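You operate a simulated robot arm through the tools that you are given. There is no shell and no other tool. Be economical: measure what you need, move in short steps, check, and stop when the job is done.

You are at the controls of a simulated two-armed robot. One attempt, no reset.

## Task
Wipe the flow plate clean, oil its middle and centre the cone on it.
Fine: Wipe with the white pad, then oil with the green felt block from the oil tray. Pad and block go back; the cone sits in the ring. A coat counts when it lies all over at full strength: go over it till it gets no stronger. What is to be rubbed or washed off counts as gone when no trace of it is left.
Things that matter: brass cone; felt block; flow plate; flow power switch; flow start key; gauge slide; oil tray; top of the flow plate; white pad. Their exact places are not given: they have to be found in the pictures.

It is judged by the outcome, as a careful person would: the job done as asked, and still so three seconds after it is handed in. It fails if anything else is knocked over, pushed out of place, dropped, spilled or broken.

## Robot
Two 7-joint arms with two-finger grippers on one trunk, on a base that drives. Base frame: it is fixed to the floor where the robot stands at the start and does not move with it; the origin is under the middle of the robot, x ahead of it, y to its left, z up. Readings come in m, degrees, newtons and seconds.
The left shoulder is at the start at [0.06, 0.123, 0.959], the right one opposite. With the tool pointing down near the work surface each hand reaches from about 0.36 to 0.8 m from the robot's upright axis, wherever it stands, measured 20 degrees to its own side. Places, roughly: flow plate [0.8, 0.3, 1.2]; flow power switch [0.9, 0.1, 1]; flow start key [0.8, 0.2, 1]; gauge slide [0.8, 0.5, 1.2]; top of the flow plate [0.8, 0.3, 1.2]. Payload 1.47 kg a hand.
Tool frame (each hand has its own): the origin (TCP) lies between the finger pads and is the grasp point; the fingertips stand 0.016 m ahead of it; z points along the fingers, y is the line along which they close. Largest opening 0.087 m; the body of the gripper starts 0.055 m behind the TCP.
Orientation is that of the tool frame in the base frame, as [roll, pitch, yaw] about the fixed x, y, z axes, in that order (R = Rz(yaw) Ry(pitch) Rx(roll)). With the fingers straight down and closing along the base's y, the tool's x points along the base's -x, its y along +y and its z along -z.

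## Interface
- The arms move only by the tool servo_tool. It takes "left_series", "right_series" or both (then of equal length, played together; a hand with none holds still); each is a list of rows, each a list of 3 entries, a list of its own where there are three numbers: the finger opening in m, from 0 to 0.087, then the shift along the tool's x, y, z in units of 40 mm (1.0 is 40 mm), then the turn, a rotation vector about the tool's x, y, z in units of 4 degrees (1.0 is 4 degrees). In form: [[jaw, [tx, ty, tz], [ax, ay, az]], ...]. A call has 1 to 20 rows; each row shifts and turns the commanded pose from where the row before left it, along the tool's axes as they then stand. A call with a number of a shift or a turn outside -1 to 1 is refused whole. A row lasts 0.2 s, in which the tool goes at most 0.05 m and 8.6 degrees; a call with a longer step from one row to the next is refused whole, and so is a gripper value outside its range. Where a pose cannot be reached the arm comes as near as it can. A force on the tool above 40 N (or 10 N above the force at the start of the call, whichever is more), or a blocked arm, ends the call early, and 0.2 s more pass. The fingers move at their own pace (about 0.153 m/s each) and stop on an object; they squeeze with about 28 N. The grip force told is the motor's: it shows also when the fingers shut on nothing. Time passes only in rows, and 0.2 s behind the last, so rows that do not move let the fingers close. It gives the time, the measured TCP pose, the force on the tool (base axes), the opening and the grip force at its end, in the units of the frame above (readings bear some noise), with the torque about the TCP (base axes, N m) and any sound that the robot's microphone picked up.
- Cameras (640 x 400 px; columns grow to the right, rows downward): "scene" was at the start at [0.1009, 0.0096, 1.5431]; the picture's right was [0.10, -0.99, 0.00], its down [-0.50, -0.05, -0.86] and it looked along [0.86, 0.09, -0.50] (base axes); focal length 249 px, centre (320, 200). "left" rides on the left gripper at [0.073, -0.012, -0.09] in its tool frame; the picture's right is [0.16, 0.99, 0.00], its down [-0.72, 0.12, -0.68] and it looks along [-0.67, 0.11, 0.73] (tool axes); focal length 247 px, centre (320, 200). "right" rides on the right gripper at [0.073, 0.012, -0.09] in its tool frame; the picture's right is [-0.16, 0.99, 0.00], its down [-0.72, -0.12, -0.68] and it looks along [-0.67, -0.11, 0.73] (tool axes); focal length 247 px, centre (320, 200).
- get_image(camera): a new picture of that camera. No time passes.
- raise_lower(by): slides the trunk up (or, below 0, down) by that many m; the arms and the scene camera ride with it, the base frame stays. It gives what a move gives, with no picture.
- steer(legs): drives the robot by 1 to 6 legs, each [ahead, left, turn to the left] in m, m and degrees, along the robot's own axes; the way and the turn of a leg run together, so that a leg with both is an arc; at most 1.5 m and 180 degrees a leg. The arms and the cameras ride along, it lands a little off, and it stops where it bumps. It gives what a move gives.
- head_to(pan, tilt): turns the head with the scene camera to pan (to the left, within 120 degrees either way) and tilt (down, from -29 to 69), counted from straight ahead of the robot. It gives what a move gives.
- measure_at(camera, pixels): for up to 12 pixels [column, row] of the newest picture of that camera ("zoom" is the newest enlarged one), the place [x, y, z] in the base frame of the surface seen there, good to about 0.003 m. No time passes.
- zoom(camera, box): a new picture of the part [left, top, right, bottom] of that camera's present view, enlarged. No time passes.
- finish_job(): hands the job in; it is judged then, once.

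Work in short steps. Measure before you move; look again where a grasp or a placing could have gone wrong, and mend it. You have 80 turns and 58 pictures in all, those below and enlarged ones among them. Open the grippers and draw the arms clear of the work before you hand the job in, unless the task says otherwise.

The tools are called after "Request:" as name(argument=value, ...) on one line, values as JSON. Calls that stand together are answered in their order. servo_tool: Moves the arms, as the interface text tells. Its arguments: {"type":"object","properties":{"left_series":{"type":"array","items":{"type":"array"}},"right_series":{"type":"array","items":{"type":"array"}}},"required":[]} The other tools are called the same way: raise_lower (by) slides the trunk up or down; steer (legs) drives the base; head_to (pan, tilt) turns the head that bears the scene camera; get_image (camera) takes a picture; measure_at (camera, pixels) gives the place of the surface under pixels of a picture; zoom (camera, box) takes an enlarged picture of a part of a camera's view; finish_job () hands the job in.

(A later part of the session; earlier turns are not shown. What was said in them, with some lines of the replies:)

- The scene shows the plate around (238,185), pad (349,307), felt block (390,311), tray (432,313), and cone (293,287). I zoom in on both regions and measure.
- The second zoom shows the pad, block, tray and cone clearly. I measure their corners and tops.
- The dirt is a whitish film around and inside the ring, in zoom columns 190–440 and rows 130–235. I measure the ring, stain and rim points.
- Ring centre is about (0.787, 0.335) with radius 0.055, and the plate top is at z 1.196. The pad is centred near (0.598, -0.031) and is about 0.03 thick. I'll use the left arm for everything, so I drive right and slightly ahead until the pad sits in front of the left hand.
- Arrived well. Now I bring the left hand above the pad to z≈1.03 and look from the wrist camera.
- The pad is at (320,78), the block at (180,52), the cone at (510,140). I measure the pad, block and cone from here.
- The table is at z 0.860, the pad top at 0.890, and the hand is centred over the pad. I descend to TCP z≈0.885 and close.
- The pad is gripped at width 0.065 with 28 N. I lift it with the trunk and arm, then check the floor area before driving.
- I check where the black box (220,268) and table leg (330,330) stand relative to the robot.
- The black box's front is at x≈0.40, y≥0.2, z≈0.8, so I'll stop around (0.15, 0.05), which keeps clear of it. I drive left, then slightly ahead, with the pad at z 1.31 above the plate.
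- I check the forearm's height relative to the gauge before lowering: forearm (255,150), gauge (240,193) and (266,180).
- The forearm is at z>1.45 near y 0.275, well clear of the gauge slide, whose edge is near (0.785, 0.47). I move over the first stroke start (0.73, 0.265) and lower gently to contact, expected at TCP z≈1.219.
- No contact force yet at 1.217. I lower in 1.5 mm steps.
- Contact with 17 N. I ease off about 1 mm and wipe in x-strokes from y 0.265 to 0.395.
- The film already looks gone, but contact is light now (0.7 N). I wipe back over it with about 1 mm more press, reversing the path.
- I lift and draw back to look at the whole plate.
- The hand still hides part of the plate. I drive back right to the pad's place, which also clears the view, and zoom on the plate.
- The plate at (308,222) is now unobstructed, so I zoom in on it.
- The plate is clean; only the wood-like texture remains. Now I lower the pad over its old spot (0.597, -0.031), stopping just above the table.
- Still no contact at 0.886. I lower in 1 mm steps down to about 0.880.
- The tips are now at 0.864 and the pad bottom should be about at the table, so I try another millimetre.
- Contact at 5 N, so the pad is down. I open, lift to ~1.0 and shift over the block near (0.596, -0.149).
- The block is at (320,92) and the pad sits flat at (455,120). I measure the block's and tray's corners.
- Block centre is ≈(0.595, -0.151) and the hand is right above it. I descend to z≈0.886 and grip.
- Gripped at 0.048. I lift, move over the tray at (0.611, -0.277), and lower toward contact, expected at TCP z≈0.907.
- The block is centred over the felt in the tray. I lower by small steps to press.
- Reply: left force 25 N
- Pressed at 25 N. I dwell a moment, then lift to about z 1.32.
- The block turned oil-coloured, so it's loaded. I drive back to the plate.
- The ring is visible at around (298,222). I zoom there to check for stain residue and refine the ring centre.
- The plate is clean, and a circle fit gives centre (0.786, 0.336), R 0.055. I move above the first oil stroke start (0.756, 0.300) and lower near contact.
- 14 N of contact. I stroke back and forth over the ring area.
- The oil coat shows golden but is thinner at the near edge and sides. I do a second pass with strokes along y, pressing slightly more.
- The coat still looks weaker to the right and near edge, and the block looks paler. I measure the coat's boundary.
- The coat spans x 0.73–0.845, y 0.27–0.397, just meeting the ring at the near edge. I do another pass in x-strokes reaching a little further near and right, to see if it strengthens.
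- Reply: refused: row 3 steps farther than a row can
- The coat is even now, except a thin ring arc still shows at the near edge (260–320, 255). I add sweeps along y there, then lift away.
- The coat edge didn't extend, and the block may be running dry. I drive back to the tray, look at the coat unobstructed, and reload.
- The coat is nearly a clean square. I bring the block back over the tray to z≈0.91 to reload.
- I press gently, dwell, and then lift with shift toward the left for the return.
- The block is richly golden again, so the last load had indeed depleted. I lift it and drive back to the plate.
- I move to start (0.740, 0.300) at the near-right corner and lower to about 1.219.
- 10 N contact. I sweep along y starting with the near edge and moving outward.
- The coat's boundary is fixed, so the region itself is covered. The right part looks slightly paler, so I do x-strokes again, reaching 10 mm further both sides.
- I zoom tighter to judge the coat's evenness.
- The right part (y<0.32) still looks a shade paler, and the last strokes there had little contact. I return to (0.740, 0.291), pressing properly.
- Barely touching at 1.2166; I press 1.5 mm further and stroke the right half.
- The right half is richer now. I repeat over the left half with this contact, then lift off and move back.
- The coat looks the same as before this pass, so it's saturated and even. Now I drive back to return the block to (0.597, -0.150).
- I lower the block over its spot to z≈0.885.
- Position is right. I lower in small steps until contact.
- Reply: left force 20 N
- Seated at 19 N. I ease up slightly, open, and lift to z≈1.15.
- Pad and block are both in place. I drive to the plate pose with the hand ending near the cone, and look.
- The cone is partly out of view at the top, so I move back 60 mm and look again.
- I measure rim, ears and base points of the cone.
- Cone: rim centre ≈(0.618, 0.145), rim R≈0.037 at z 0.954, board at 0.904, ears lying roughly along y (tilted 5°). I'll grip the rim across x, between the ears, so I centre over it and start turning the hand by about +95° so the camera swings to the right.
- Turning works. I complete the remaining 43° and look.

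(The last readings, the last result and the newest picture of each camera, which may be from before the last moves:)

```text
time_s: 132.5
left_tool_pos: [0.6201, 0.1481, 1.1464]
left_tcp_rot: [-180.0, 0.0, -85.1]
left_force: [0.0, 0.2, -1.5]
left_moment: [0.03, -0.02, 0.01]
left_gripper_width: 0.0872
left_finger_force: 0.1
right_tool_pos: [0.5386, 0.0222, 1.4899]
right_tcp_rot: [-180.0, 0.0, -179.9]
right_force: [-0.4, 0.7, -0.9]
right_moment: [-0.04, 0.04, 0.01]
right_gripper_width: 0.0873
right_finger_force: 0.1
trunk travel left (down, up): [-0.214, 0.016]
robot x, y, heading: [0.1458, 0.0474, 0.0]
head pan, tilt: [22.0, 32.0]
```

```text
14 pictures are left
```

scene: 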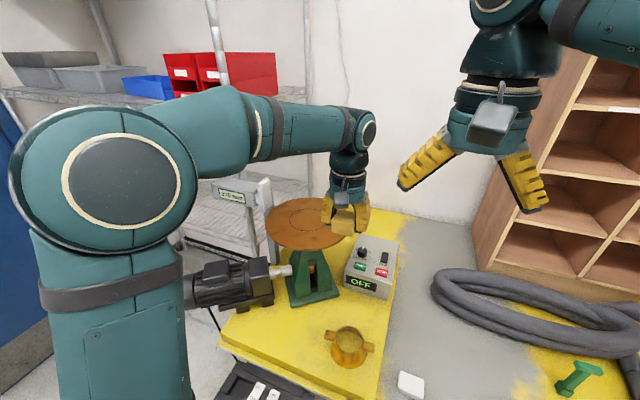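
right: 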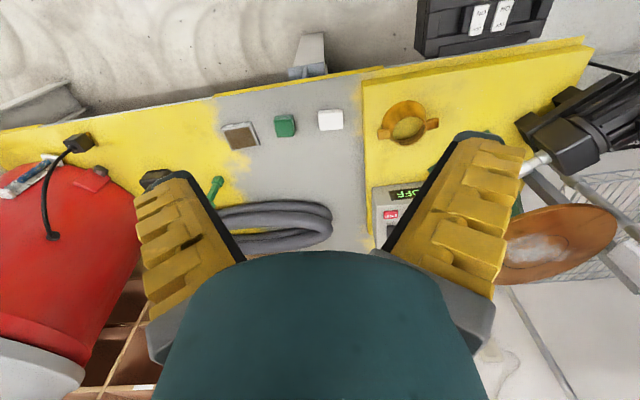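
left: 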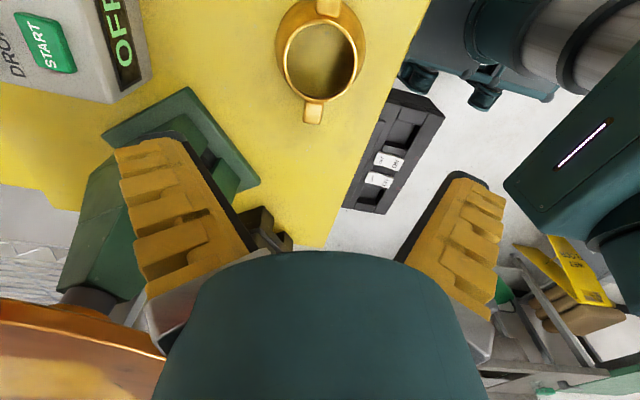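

Now the view shows the cone from the right side: rim extremes at (287,55) and (357,55). I measure again to refine the centre.

Request:
measure_at(camera="left", pixels=[[285, 62], [355, 62], [317, 30], [300, 90], [345, 82], [313, 110], [330, 6], [300, 40], [343, 35], [277, 45], [364, 45]])

Request:
zoom(camera="left", box=[240, 0, 400, 130])

```text
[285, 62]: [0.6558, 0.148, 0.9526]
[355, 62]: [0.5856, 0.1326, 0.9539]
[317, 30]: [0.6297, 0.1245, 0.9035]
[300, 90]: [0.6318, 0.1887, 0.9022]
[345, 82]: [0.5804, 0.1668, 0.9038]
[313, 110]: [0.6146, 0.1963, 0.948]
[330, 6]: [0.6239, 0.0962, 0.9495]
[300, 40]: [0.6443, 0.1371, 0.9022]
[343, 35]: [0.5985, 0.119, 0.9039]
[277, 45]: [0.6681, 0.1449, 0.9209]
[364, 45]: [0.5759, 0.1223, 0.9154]
```

```text
3.08 times, centred on (320, 65) of left
```

zoom: 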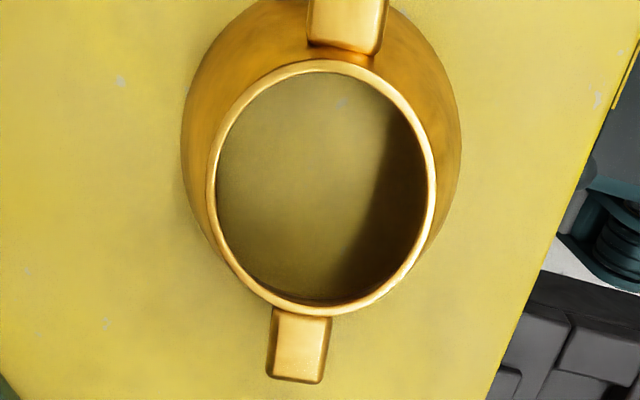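

I measure on the rim band in this zoom.

Request:
measure_at(camera="zoom", pixels=[[212, 190], [431, 190], [240, 100], [400, 95], [325, 66], [235, 268], [405, 268], [318, 308], [300, 345], [345, 25]])

```text
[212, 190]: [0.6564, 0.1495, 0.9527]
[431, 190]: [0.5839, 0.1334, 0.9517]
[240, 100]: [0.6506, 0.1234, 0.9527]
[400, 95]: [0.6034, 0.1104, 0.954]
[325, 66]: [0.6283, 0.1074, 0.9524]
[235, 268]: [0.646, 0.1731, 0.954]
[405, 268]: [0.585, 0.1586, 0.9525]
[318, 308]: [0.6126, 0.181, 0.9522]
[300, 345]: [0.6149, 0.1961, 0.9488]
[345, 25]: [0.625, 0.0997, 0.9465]
```

The fit gives rim centre (0.619, 0.1445). I correct slightly and lower until the tips are ~14 mm below the rim (TCP z≈0.957), then check.

Request:
servo_tool(left_series=[[0.087, [0.09, 0.025, 0.8], [0, 0, 0]], [0.087, [0, 0, 0.9], [0, 0, 0]], [0.087, [0, 0, 0.9], [0, 0, 0]], [0.087, [0, 0, 0.9], [0, 0, 0]], [0.087, [0, 0, 0.7], [0, 0, 0]], [0.087, [0, 0, 0.3], [0, 0, 0]], [0.087, [0, 0, 0.23], [0, 0, 0]], [0.087, [0, 0, 0], [0, 0, 0]]])

Request:
get_image(camera="left")

```text
time_s: 134.3
left_tool_pos: [0.6197, 0.144, 0.9568]
left_tcp_rot: [180.0, 0.0, -85.3]
left_force: [0.1, 0.0, -0.2]
left_moment: [-0.01, 0.0, 0.01]
left_gripper_width: 0.087
left_finger_force: 0.1
right_tool_pos: [0.5379, 0.0256, 1.4889]
right_tcp_rot: [180.0, 0.1, 180.0]
right_force: [0.7, -0.1, 0.3]
right_moment: [-0.01, 0.02, -0.04]
right_gripper_width: 0.0873
right_finger_force: 0.0
trunk travel left (down, up): [-0.214, 0.016]
robot x, y, heading: [0.1475, 0.0494, 0.2]
head pan, tilt: [22.0, 32.0]
```

```text
12 pictures are left
```

left: 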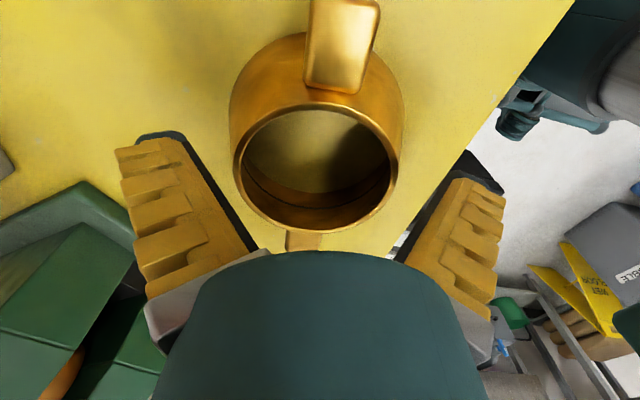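

The rim lies well between the fingers with no contact. I close gently.

Request:
servo_tool(left_series=[[0.08, [0, 0, 0], [0, 0, 0]], [0.07, [0, 0, 0], [0, 0, 0]], [0.06, [0, 0, 0], [0, 0, 0]], [0.06, [0, 0, 0], [0, 0, 0]]])

```text
time_s: 135.3
left_tool_pos: [0.6196, 0.1438, 0.9591]
left_tcp_rot: [-180.0, 0.0, -85.2]
left_force: [3.3, 1.3, 12.6]
left_moment: [0.28, 0.02, -0.03]
left_gripper_width: 0.066
left_finger_force: 27.8
right_tool_pos: [0.5389, 0.0229, 1.4891]
right_tcp_rot: [180.0, 0.0, -179.8]
right_force: [-0.1, -0.2, -0.9]
right_moment: [0.03, -0.01, 0.0]
right_gripper_width: 0.0869
right_finger_force: 0.1
trunk travel left (down, up): [-0.214, 0.016]
robot x, y, heading: [0.1449, 0.0501, -0.4]
head pan, tilt: [22.0, 32.0]
```

The width 0.066 is smaller than the rim diameter and there's upward force, so I look before lifting.

Request:
get_image(camera="left")

Request:
zoom(camera="scene", box=[270, 270, 430, 380])

```text
11 pictures are left
```

left: 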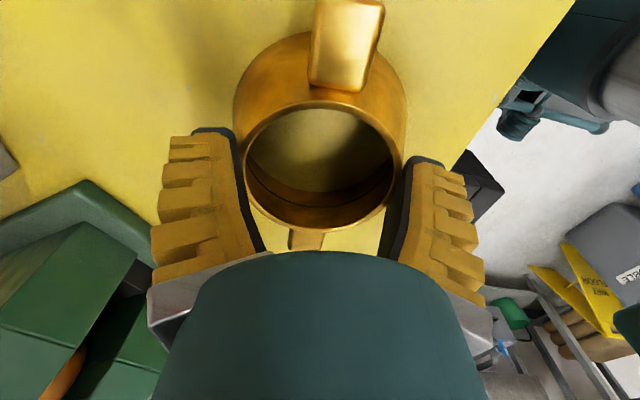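

```text
3.64 times, centred on (350, 325) of scene
```

zoom: 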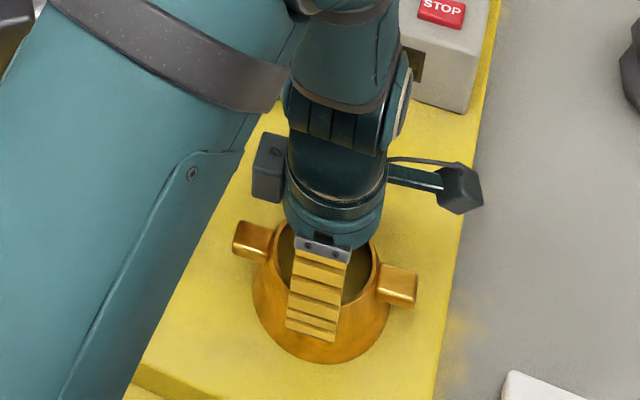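

The fingers do hold the cone from outside between the ears. I lift 20 mm slowly and check.

Request:
servo_tool(left_series=[[0.05, [0, 0, -0.1], [0, 0, 0]], [0.05, [0, 0, -0.2], [0, 0, 0]], [0.05, [0, 0, -0.2], [0, 0, 0]], [0.05, [0, 0, 0], [0, 0, 0]]])

Request:
get_image(camera="left")

```text
time_s: 136.3
left_tool_pos: [0.6183, 0.1452, 0.9762]
left_tcp_rot: [-180.0, 0.1, -85.1]
left_force: [-0.8, -0.1, 0.3]
left_moment: [-0.01, 0.01, 0.01]
left_gripper_width: 0.0553
left_finger_force: 3.7
right_tool_pos: [0.5387, 0.024, 1.4882]
right_tcp_rot: [179.9, 0.0, -179.9]
right_force: [-0.2, -0.6, -1.1]
right_moment: [0.01, 0.0, 0.01]
right_gripper_width: 0.0871
right_finger_force: 0.0
trunk travel left (down, up): [-0.214, 0.016]
robot x, y, heading: [0.1444, 0.0483, -0.2]
head pan, tilt: [22.0, 32.0]
```

```text
9 pictures are left
```

left: 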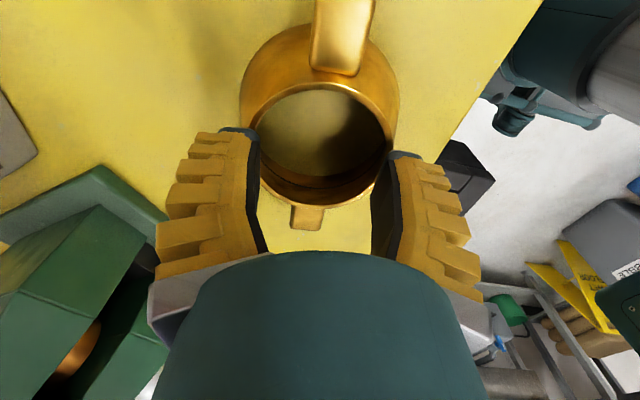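

The rim slipped out because of the slope. The cone still stands upright. A wall pinch (one finger inside, one outside, tool tilted to the wall's slope) is firmer, so I re-measure the cone in this newest picture.

Request:
measure_at(camera="left", pixels=[[262, 120], [384, 125], [322, 87], [350, 94], [291, 95], [388, 145], [258, 140], [309, 213], [340, 45], [300, 200], [350, 196], [325, 140]])

```text
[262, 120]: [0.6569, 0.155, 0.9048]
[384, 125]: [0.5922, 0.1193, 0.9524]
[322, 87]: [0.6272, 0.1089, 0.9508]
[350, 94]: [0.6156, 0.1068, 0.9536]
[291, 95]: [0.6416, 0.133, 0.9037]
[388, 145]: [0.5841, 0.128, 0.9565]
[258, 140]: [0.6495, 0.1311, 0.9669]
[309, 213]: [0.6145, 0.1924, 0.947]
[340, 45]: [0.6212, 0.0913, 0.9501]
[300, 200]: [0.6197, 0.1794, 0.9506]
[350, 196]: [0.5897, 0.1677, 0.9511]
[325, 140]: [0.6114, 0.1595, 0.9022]
```

The cone hasn't moved: centre (0.6195, 0.1445). I raise, shift toward the near wall, and tilt the tool 14° about its x to match the wall slope.

Request:
servo_tool(left_series=[[0.05, [0, 0, -0.7], [0, 0, 0]], [0.045, [0.02, 0.42, -0.535], [0, 0, 0]], [0.045, [0, 0, 0], [-0.875, 0, 0]], [0.045, [0, 0, 0], [-0.875, 0, 0]], [0.045, [0, 0, 0], [-0.875, 0, 0]], [0.045, [0, 0, 0], [-0.875, 0, 0]], [0.045, [0, 0, 0], [0, 0, 0]]])

```text
time_s: 137.9
left_tool_pos: [0.603, 0.1409, 1.0261]
left_tcp_rot: [165.9, 0.0, -85.2]
left_force: [0.3, 0.4, 0.2]
left_moment: [-0.01, -0.03, 0.02]
left_gripper_width: 0.0506
left_finger_force: 4.0
right_tool_pos: [0.5392, 0.0248, 1.4889]
right_tcp_rot: [179.9, 0.1, -180.0]
right_force: [-0.1, -0.2, 0.4]
right_moment: [0.02, 0.02, -0.03]
right_gripper_width: 0.0871
right_finger_force: 0.0
trunk travel left (down, up): [-0.214, 0.016]
robot x, y, heading: [0.1478, 0.0463, 0.2]
head pan, tilt: [22.0, 32.0]
```

The tilt matches. I fine-adjust and descend along the tool axis, straddling the near wall, then look.

Request:
servo_tool(left_series=[[0.045, [-0.05, 0.04, 0.6], [0, 0, 0]], [0.045, [0, 0, 0.6], [0, 0, 0]], [0.045, [0, 0, 0.5], [0, 0, 0]], [0.045, [0, 0, 0.3], [0, 0, 0]], [0.045, [0, 0, 0], [0, 0, 0]]])

Request:
get_image(camera="left")

```text
time_s: 139.1
left_tool_pos: [0.5815, 0.1411, 0.9492]
left_tcp_rot: [166.0, 0.0, -85.1]
left_force: [0.6, 0.4, 1.2]
left_moment: [0.02, 0.01, 0.0]
left_gripper_width: 0.0505
left_finger_force: 4.0
right_tool_pos: [0.5386, 0.0241, 1.4883]
right_tcp_rot: [179.9, -0.1, -179.9]
right_force: [-0.7, -0.1, -0.6]
right_moment: [0.02, -0.01, -0.02]
right_gripper_width: 0.087
right_finger_force: 0.1
trunk travel left (down, up): [-0.214, 0.016]
robot x, y, heading: [0.1464, 0.048, 0.2]
head pan, tilt: [22.0, 32.0]
```

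```text
8 pictures are left
```

left: 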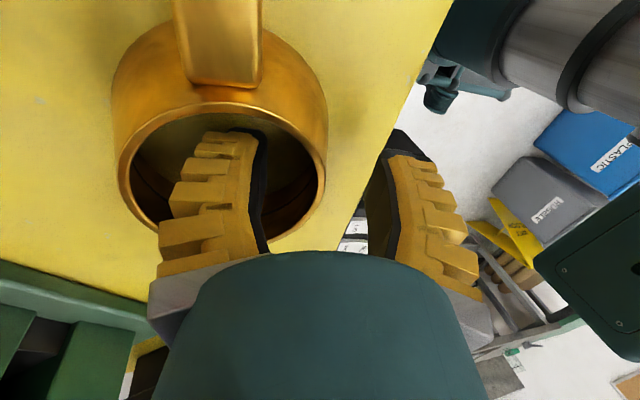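

One finger is inside and one outside, straddling the near wall. I close in stages.

Request:
servo_tool(left_series=[[0.03, [0, 0, 0], [0, 0, 0]], [0.015, [0, 0, 0], [0, 0, 0]], [0.0, [0, 0, 0], [0, 0, 0]], [0.0, [0, 0, 0], [0, 0, 0]], [0.0, [0, 0, 0], [0, 0, 0]]])

```text
time_s: 140.3
left_tool_pos: [0.5809, 0.1413, 0.951]
left_tcp_rot: [165.9, 0.0, -85.2]
left_force: [-1.1, -0.8, -0.2]
left_moment: [0.0, 0.03, -0.02]
left_gripper_width: 0.0061
left_finger_force: 27.7
right_tool_pos: [0.5383, 0.0244, 1.4894]
right_tcp_rot: [-180.0, 0.0, -179.9]
right_force: [0.2, -0.5, -0.1]
right_moment: [-0.02, 0.0, 0.03]
right_gripper_width: 0.0872
right_finger_force: 0.1
trunk travel left (down, up): [-0.214, 0.016]
robot x, y, heading: [0.1458, 0.0536, 0.1]
head pan, tilt: [22.0, 32.0]
```

Gripped on a ~6 mm wall at 28 N. I lift 25 mm vertically and check.

Request:
servo_tool(left_series=[[0.0, [0, 0.03, -0.12], [0, 0, 0]], [0.0, [0, 0.06, -0.243], [0, 0, 0]], [0.0, [0, 0.06, -0.243], [0, 0, 0]], [0.0, [0, 0, 0], [0, 0, 0]], [0.0, [0, 0, 0], [0, 0, 0]]])

Request:
get_image(camera="left")

```text
time_s: 141.5
left_tool_pos: [0.581, 0.1418, 0.9732]
left_tcp_rot: [165.9, -0.1, -85.2]
left_force: [0.2, -0.1, -3.8]
left_moment: [-0.01, 0.18, 0.01]
left_gripper_width: 0.0059
left_finger_force: 27.9
right_tool_pos: [0.5398, 0.0238, 1.4893]
right_tcp_rot: [179.9, 0.0, -179.9]
right_force: [-0.2, 0.1, -0.3]
right_moment: [0.03, -0.01, 0.02]
right_gripper_width: 0.0869
right_finger_force: 0.0
trunk travel left (down, up): [-0.214, 0.016]
robot x, y, heading: [0.1482, 0.0505, 0.1]
head pan, tilt: [22.0, 32.0]
```

```text
7 pictures are left
```

left: 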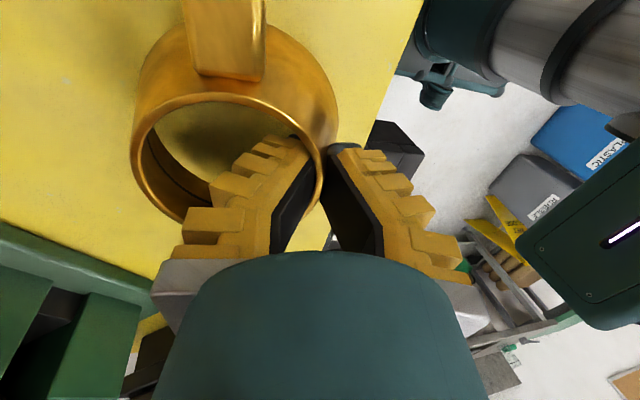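

Held: 3.8 N of weight on the tool. I check the rim's level and centre in this picture.

Request:
measure_at(camera="left", pixels=[[137, 145], [150, 125], [190, 101], [230, 95], [270, 106], [300, 127], [317, 155], [319, 185], [155, 195], [225, 40], [240, 70]])

```text
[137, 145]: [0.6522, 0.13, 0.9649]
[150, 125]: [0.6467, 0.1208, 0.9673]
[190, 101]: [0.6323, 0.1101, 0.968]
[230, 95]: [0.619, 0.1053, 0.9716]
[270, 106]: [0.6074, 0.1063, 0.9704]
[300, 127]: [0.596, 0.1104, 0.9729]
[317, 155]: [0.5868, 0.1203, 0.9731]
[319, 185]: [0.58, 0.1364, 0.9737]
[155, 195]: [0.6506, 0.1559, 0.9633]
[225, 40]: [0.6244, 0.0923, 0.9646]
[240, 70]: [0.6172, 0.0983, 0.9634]
```

The rim droops about 7.7° toward the far side. I tilt the tool back by 7.6° to level it, then raise vertically to z≈1.32.

Request:
servo_tool(left_series=[[0.0, [0, 0, 0], [0.475, 0, 0]], [0.0, [0, 0, 0], [0.475, 0, 0]], [0.0, [0, 0, 0], [0.475, 0, 0]], [0.0, [0, 0, 0], [0.475, 0, 0]], [0.0, [0, 0.082, -0.718], [0, 0, 0]], [0.0, [0, 0.082, -0.718], [0, 0, 0]], [0.0, [0, 0.082, -0.718], [0, 0, 0]], [0.0, [0, 0.082, -0.718], [0, 0, 0]], [0.0, [0, 0.082, -0.718], [0, 0, 0]], [0.0, [0, 0.082, -0.718], [0, 0, 0]], [0.0, [0, 0.082, -0.718], [0, 0, 0]], [0.0, [0, 0.082, -0.718], [0, 0, 0]], [0.0, [0, 0.082, -0.718], [0, 0, 0]], [0.0, [0, 0.082, -0.718], [0, 0, 0]], [0.0, [0, 0.082, -0.718], [0, 0, 0]], [0.0, [0, 0.082, -0.718], [0, 0, 0]], [0.0, [0, 0, 0], [0, 0, 0]]])

```text
time_s: 145.1
left_tool_pos: [0.5809, 0.1421, 1.3222]
left_tcp_rot: [173.6, 0.0, -85.3]
left_force: [0.5, 0.5, -4.6]
left_moment: [-0.02, 0.18, 0.02]
left_gripper_width: 0.0062
left_finger_force: 27.6
right_tool_pos: [0.5394, 0.0234, 1.4875]
right_tcp_rot: [180.0, 0.0, -180.0]
right_force: [0.1, -0.2, 0.1]
right_moment: [-0.01, -0.02, 0.05]
right_gripper_width: 0.0869
right_finger_force: 0.0
trunk travel left (down, up): [-0.214, 0.016]
robot x, y, heading: [0.1423, 0.0529, -0.1]
head pan, tilt: [22.0, 32.0]
```

I move horizontally to bring the cone above the ring (TCP target (0.747, 0.333)).

Request:
servo_tool(left_series=[[0.0, [-0.4, -0.41, -0.046], [0, 0, 0]], [0.0, [-0.551, -0.564, -0.063], [0, 0, 0]], [0.0, [-0.551, -0.564, -0.063], [0, 0, 0]], [0.0, [-0.551, -0.564, -0.063], [0, 0, 0]], [0.0, [-0.551, -0.564, -0.063], [0, 0, 0]], [0.0, [-0.551, -0.564, -0.063], [0, 0, 0]], [0.0, [-0.551, -0.564, -0.063], [0, 0, 0]], [0.0, [-0.45, -0.46, -0.052], [0, 0, 0]], [0.0, [-0.25, -0.26, -0.029], [0, 0, 0]], [0.0, [0, 0, 0], [0, 0, 0]]])

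Request:
get_image(camera="left")

```text
time_s: 147.3
left_tool_pos: [0.7496, 0.3326, 1.3196]
left_tcp_rot: [173.7, 0.0, -85.1]
left_force: [-0.7, -0.2, -5.0]
left_moment: [-0.02, 0.18, 0.01]
left_gripper_width: 0.0061
left_finger_force: 28.0
right_tool_pos: [0.5393, 0.0231, 1.4887]
right_tcp_rot: [-179.9, 0.1, -179.9]
right_force: [0.1, -0.2, -0.2]
right_moment: [0.01, -0.01, -0.02]
right_gripper_width: 0.0871
right_finger_force: 0.1
trunk travel left (down, up): [-0.214, 0.016]
robot x, y, heading: [0.1433, 0.0484, -0.2]
head pan, tilt: [22.0, 32.0]
```

```text
6 pictures are left
```

left: 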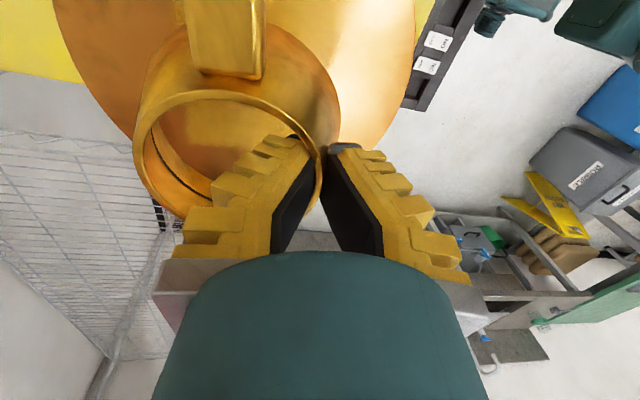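

The cone hangs over the plate. I measure rim points again for level and centre.

Request:
measure_at(camera="left", pixels=[[138, 145], [150, 123], [190, 98], [230, 92], [270, 104], [300, 125], [317, 152], [319, 185], [160, 195], [140, 165], [225, 40]])

```text
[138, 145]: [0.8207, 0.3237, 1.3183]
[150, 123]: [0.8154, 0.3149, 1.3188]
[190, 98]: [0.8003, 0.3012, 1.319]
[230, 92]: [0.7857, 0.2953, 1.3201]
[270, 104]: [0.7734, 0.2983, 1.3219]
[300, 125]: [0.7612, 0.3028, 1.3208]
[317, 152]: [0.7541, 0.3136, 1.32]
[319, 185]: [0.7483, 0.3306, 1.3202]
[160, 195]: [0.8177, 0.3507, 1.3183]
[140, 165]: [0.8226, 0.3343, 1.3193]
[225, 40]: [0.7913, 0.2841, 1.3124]
```

The rim is level within 1.5°, with centre ≈(0.787, 0.334). I level it a little, nudge toward (0.786, 0.336) and lower to about 6 mm above the plate, then look from the scene camera.

Request:
servo_tool(left_series=[[0.0, [-0.045, 0.02, 0], [0.3, 0, 0]], [0.0, [0, -0.036, 0.4], [0, 0, 0]], [0.0, [0, -0.036, 0.4], [0, 0, 0]], [0.0, [0, -0.036, 0.4], [0, 0, 0]], [0.0, [0, -0.036, 0.4], [0, 0, 0]], [0.0, [0, 0, 0], [0, 0, 0]]])

Request:
zoom(camera="scene", box=[255, 180, 355, 252])

```text
time_s: 148.7
left_tool_pos: [0.7475, 0.3343, 1.2553]
left_tcp_rot: [174.7, 0.0, -85.3]
left_force: [0.0, -0.1, -4.2]
left_moment: [0.0, 0.19, 0.0]
left_gripper_width: 0.0062
left_finger_force: 28.1
right_tool_pos: [0.5391, 0.0238, 1.4893]
right_tcp_rot: [-180.0, 0.0, -179.8]
right_force: [-0.5, 0.6, -0.1]
right_moment: [-0.01, -0.01, 0.0]
right_gripper_width: 0.0872
right_finger_force: 0.1
trunk travel left (down, up): [-0.214, 0.016]
robot x, y, heading: [0.1463, 0.048, 0.1]
head pan, tilt: [22.0, 32.0]
```

```text
5.56 times, centred on (305, 216) of scene
```

zoom: 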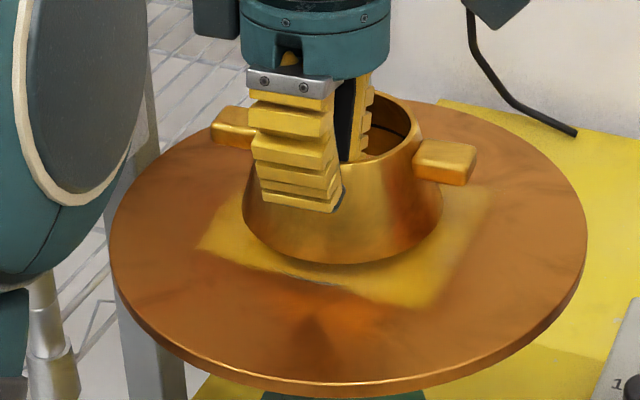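

I measure points on the cone's lower edge and rim to check the centring from the scene camera.

Request:
measure_at(camera="zoom", pixels=[[246, 215], [440, 212], [345, 262], [290, 252], [400, 250], [265, 237], [425, 235], [415, 130], [385, 98], [230, 125], [445, 155], [290, 277]])

```text
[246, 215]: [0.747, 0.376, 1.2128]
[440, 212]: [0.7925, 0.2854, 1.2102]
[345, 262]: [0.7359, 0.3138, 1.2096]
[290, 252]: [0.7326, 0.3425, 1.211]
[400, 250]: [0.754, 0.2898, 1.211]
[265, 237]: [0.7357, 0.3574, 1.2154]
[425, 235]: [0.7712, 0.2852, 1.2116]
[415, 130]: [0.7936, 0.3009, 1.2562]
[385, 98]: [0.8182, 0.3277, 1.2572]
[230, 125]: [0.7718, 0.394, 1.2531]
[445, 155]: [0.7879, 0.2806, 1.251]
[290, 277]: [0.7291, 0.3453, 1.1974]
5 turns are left
```

Scene and wrist readings average to (0.784, 0.335), so I nudge 2.5 mm ahead and 1.5 mm left while lowering gently to contact.

Request:
servo_tool(left_series=[[0.0, [-0.033, -0.065, 0], [0, 0, 0]], [0.0, [0, -0.009, 0.1], [0, 0, 0]], [0.0, [0, -0.005, 0.05], [0, 0, 0]], [0.0, [0, -0.003, 0.03], [0, 0, 0]], [0.0, [0, -0.002, 0.02], [0, 0, 0]], [0.0, [0, 0, 0], [0, 0, 0]]])

```text
time_s: 150.1
left_tool_pos: [0.7493, 0.3352, 1.2476]
left_tcp_rot: [174.8, 0.0, -85.3]
left_force: [0.4, -0.4, -4.2]
left_moment: [-0.01, 0.17, 0.0]
left_gripper_width: 0.0058
left_finger_force: 27.9
right_tool_pos: [0.5387, 0.0256, 1.4891]
right_tcp_rot: [180.0, -0.1, -179.9]
right_force: [-0.1, 0.6, 0.1]
right_moment: [-0.02, 0.01, -0.01]
right_gripper_width: 0.0869
right_finger_force: 0.0
trunk travel left (down, up): [-0.214, 0.016]
robot x, y, heading: [0.1453, 0.0491, 0.0]
head pan, tilt: [22.0, 32.0]
4 turns are left
```

Still hanging at 1.2476; the contact should come near 1.244. I lower 4 mm in small steps.

Request:
servo_tool(left_series=[[0.0, [0, -0.003, 0.03], [0, 0, 0]], [0.0, [0, -0.002, 0.025], [0, 0, 0]], [0.0, [0, -0.002, 0.025], [0, 0, 0]], [0.0, [0, -0.002, 0.025], [0, 0, 0]], [0.0, [0, 0, 0], [0, 0, 0]]])

```text
time_s: 151.3
left_tool_pos: [0.749, 0.3343, 1.2446]
left_tcp_rot: [174.8, 0.0, -85.2]
left_force: [-1.5, 0.1, -3.5]
left_moment: [-0.01, 0.02, 0.0]
left_gripper_width: 0.0064
left_finger_force: 28.0
right_tool_pos: [0.5392, 0.0246, 1.4892]
right_tcp_rot: [179.9, 0.0, -179.9]
right_force: [0.1, -0.3, -0.2]
right_moment: [0.0, -0.02, -0.02]
right_gripper_width: 0.087
right_finger_force: 0.0
trunk travel left (down, up): [-0.214, 0.016]
robot x, y, heading: [0.1496, 0.0495, 0.0]
head pan, tilt: [22.0, 32.0]
3 turns are left
```

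The moment has vanished, so the cone is touching down. I lower the last millimetre, open slowly, lift straight up and draw back, then look.

Request:
servo_tool(left_series=[[0.0, [0, -0.002, 0.025], [0, 0, 0]], [0.0, [0, 0, 0], [0, 0, 0]], [0.01, [0, 0, 0], [0, 0, 0]], [0.02, [0, 0, 0], [0, 0, 0]], [0.035, [0, 0, 0], [0, 0, 0]], [0.042, [0, 0, 0], [0, 0, 0]], [0.042, [0, 0, 0], [0, 0, 0]], [0.042, [0, 0.045, -0.5], [0, 0, 0]], [0.042, [0, 0.063, -0.7], [0, 0, 0]], [0.042, [0, 0.08, -0.9], [0, 0, 0]], [0.042, [0, 0.08, -0.9], [0, 0, 0]], [0.042, [0, 0.08, -0.9], [0, 0, 0]], [0.042, [0, 0.8, -0.1], [0, 0, 0]], [0.042, [0, 0.8, -0.1], [0, 0, 0]], [0.042, [0, 0.8, -0.1], [0, 0, 0]], [0.042, [0, 0.8, -0.1], [0, 0, 0]], [0.042, [0, 0.8, -0.1], [0, 0, 0]], [0.06, [0, 0, 0], [0, 0, 0]], [0.087, [0, 0, 0], [0, 0, 0]]])

Request:
zoom(camera="scene", box=[225, 160, 385, 260])

```text
time_s: 155.3
left_tool_pos: [0.5928, 0.3233, 1.4338]
left_tcp_rot: [174.8, 0.1, -85.1]
left_force: [0.1, -0.6, -0.8]
left_moment: [-0.01, -0.02, 0.0]
left_gripper_width: 0.0867
left_finger_force: 0.1
right_tool_pos: [0.5384, 0.0248, 1.4895]
right_tcp_rot: [180.0, 0.0, -179.8]
right_force: [-0.1, 1.0, -0.8]
right_moment: [0.01, 0.01, 0.02]
right_gripper_width: 0.0869
right_finger_force: 0.0
trunk travel left (down, up): [-0.214, 0.016]
robot x, y, heading: [0.1467, 0.0505, 0.1]
head pan, tilt: [22.0, 32.0]
```

```text
4.00 times, centred on (305, 210) of scene
2 turns are left
```

zoom: 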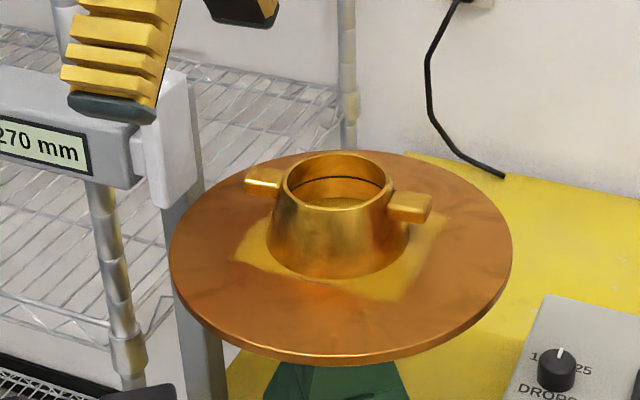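

The cone stands upright on the ring, the hands are open and clear, and the gauge is untouched. I hand the job in.

Request:
finish_job()

```text
The job is handed in.
```

I handed the job in with the plate wiped, its middle oiled and the brass cone standing on the ring. The pad and the felt block are back in their places.

- **Plate:** The whitish film is gone; only the plate's own grain shows in the pictures.
- **Oil:** I loaded the block twice and went over the middle until a further pass made no visible difference. A short, thin arc of the ring line stayed visible at the near edge.
- **Cone:** I put its centre within about 2–3 mm of the ring's centre by measurement. I did not measure it again after letting go. My first grip slipped off the rim on the bench before it lifted, and the cone did not move. The second grip, on the wall, held.
- **Everything else:** The switch, start key and gauge slide were not touched, and nothing was knocked over or moved as far as the pictures show.
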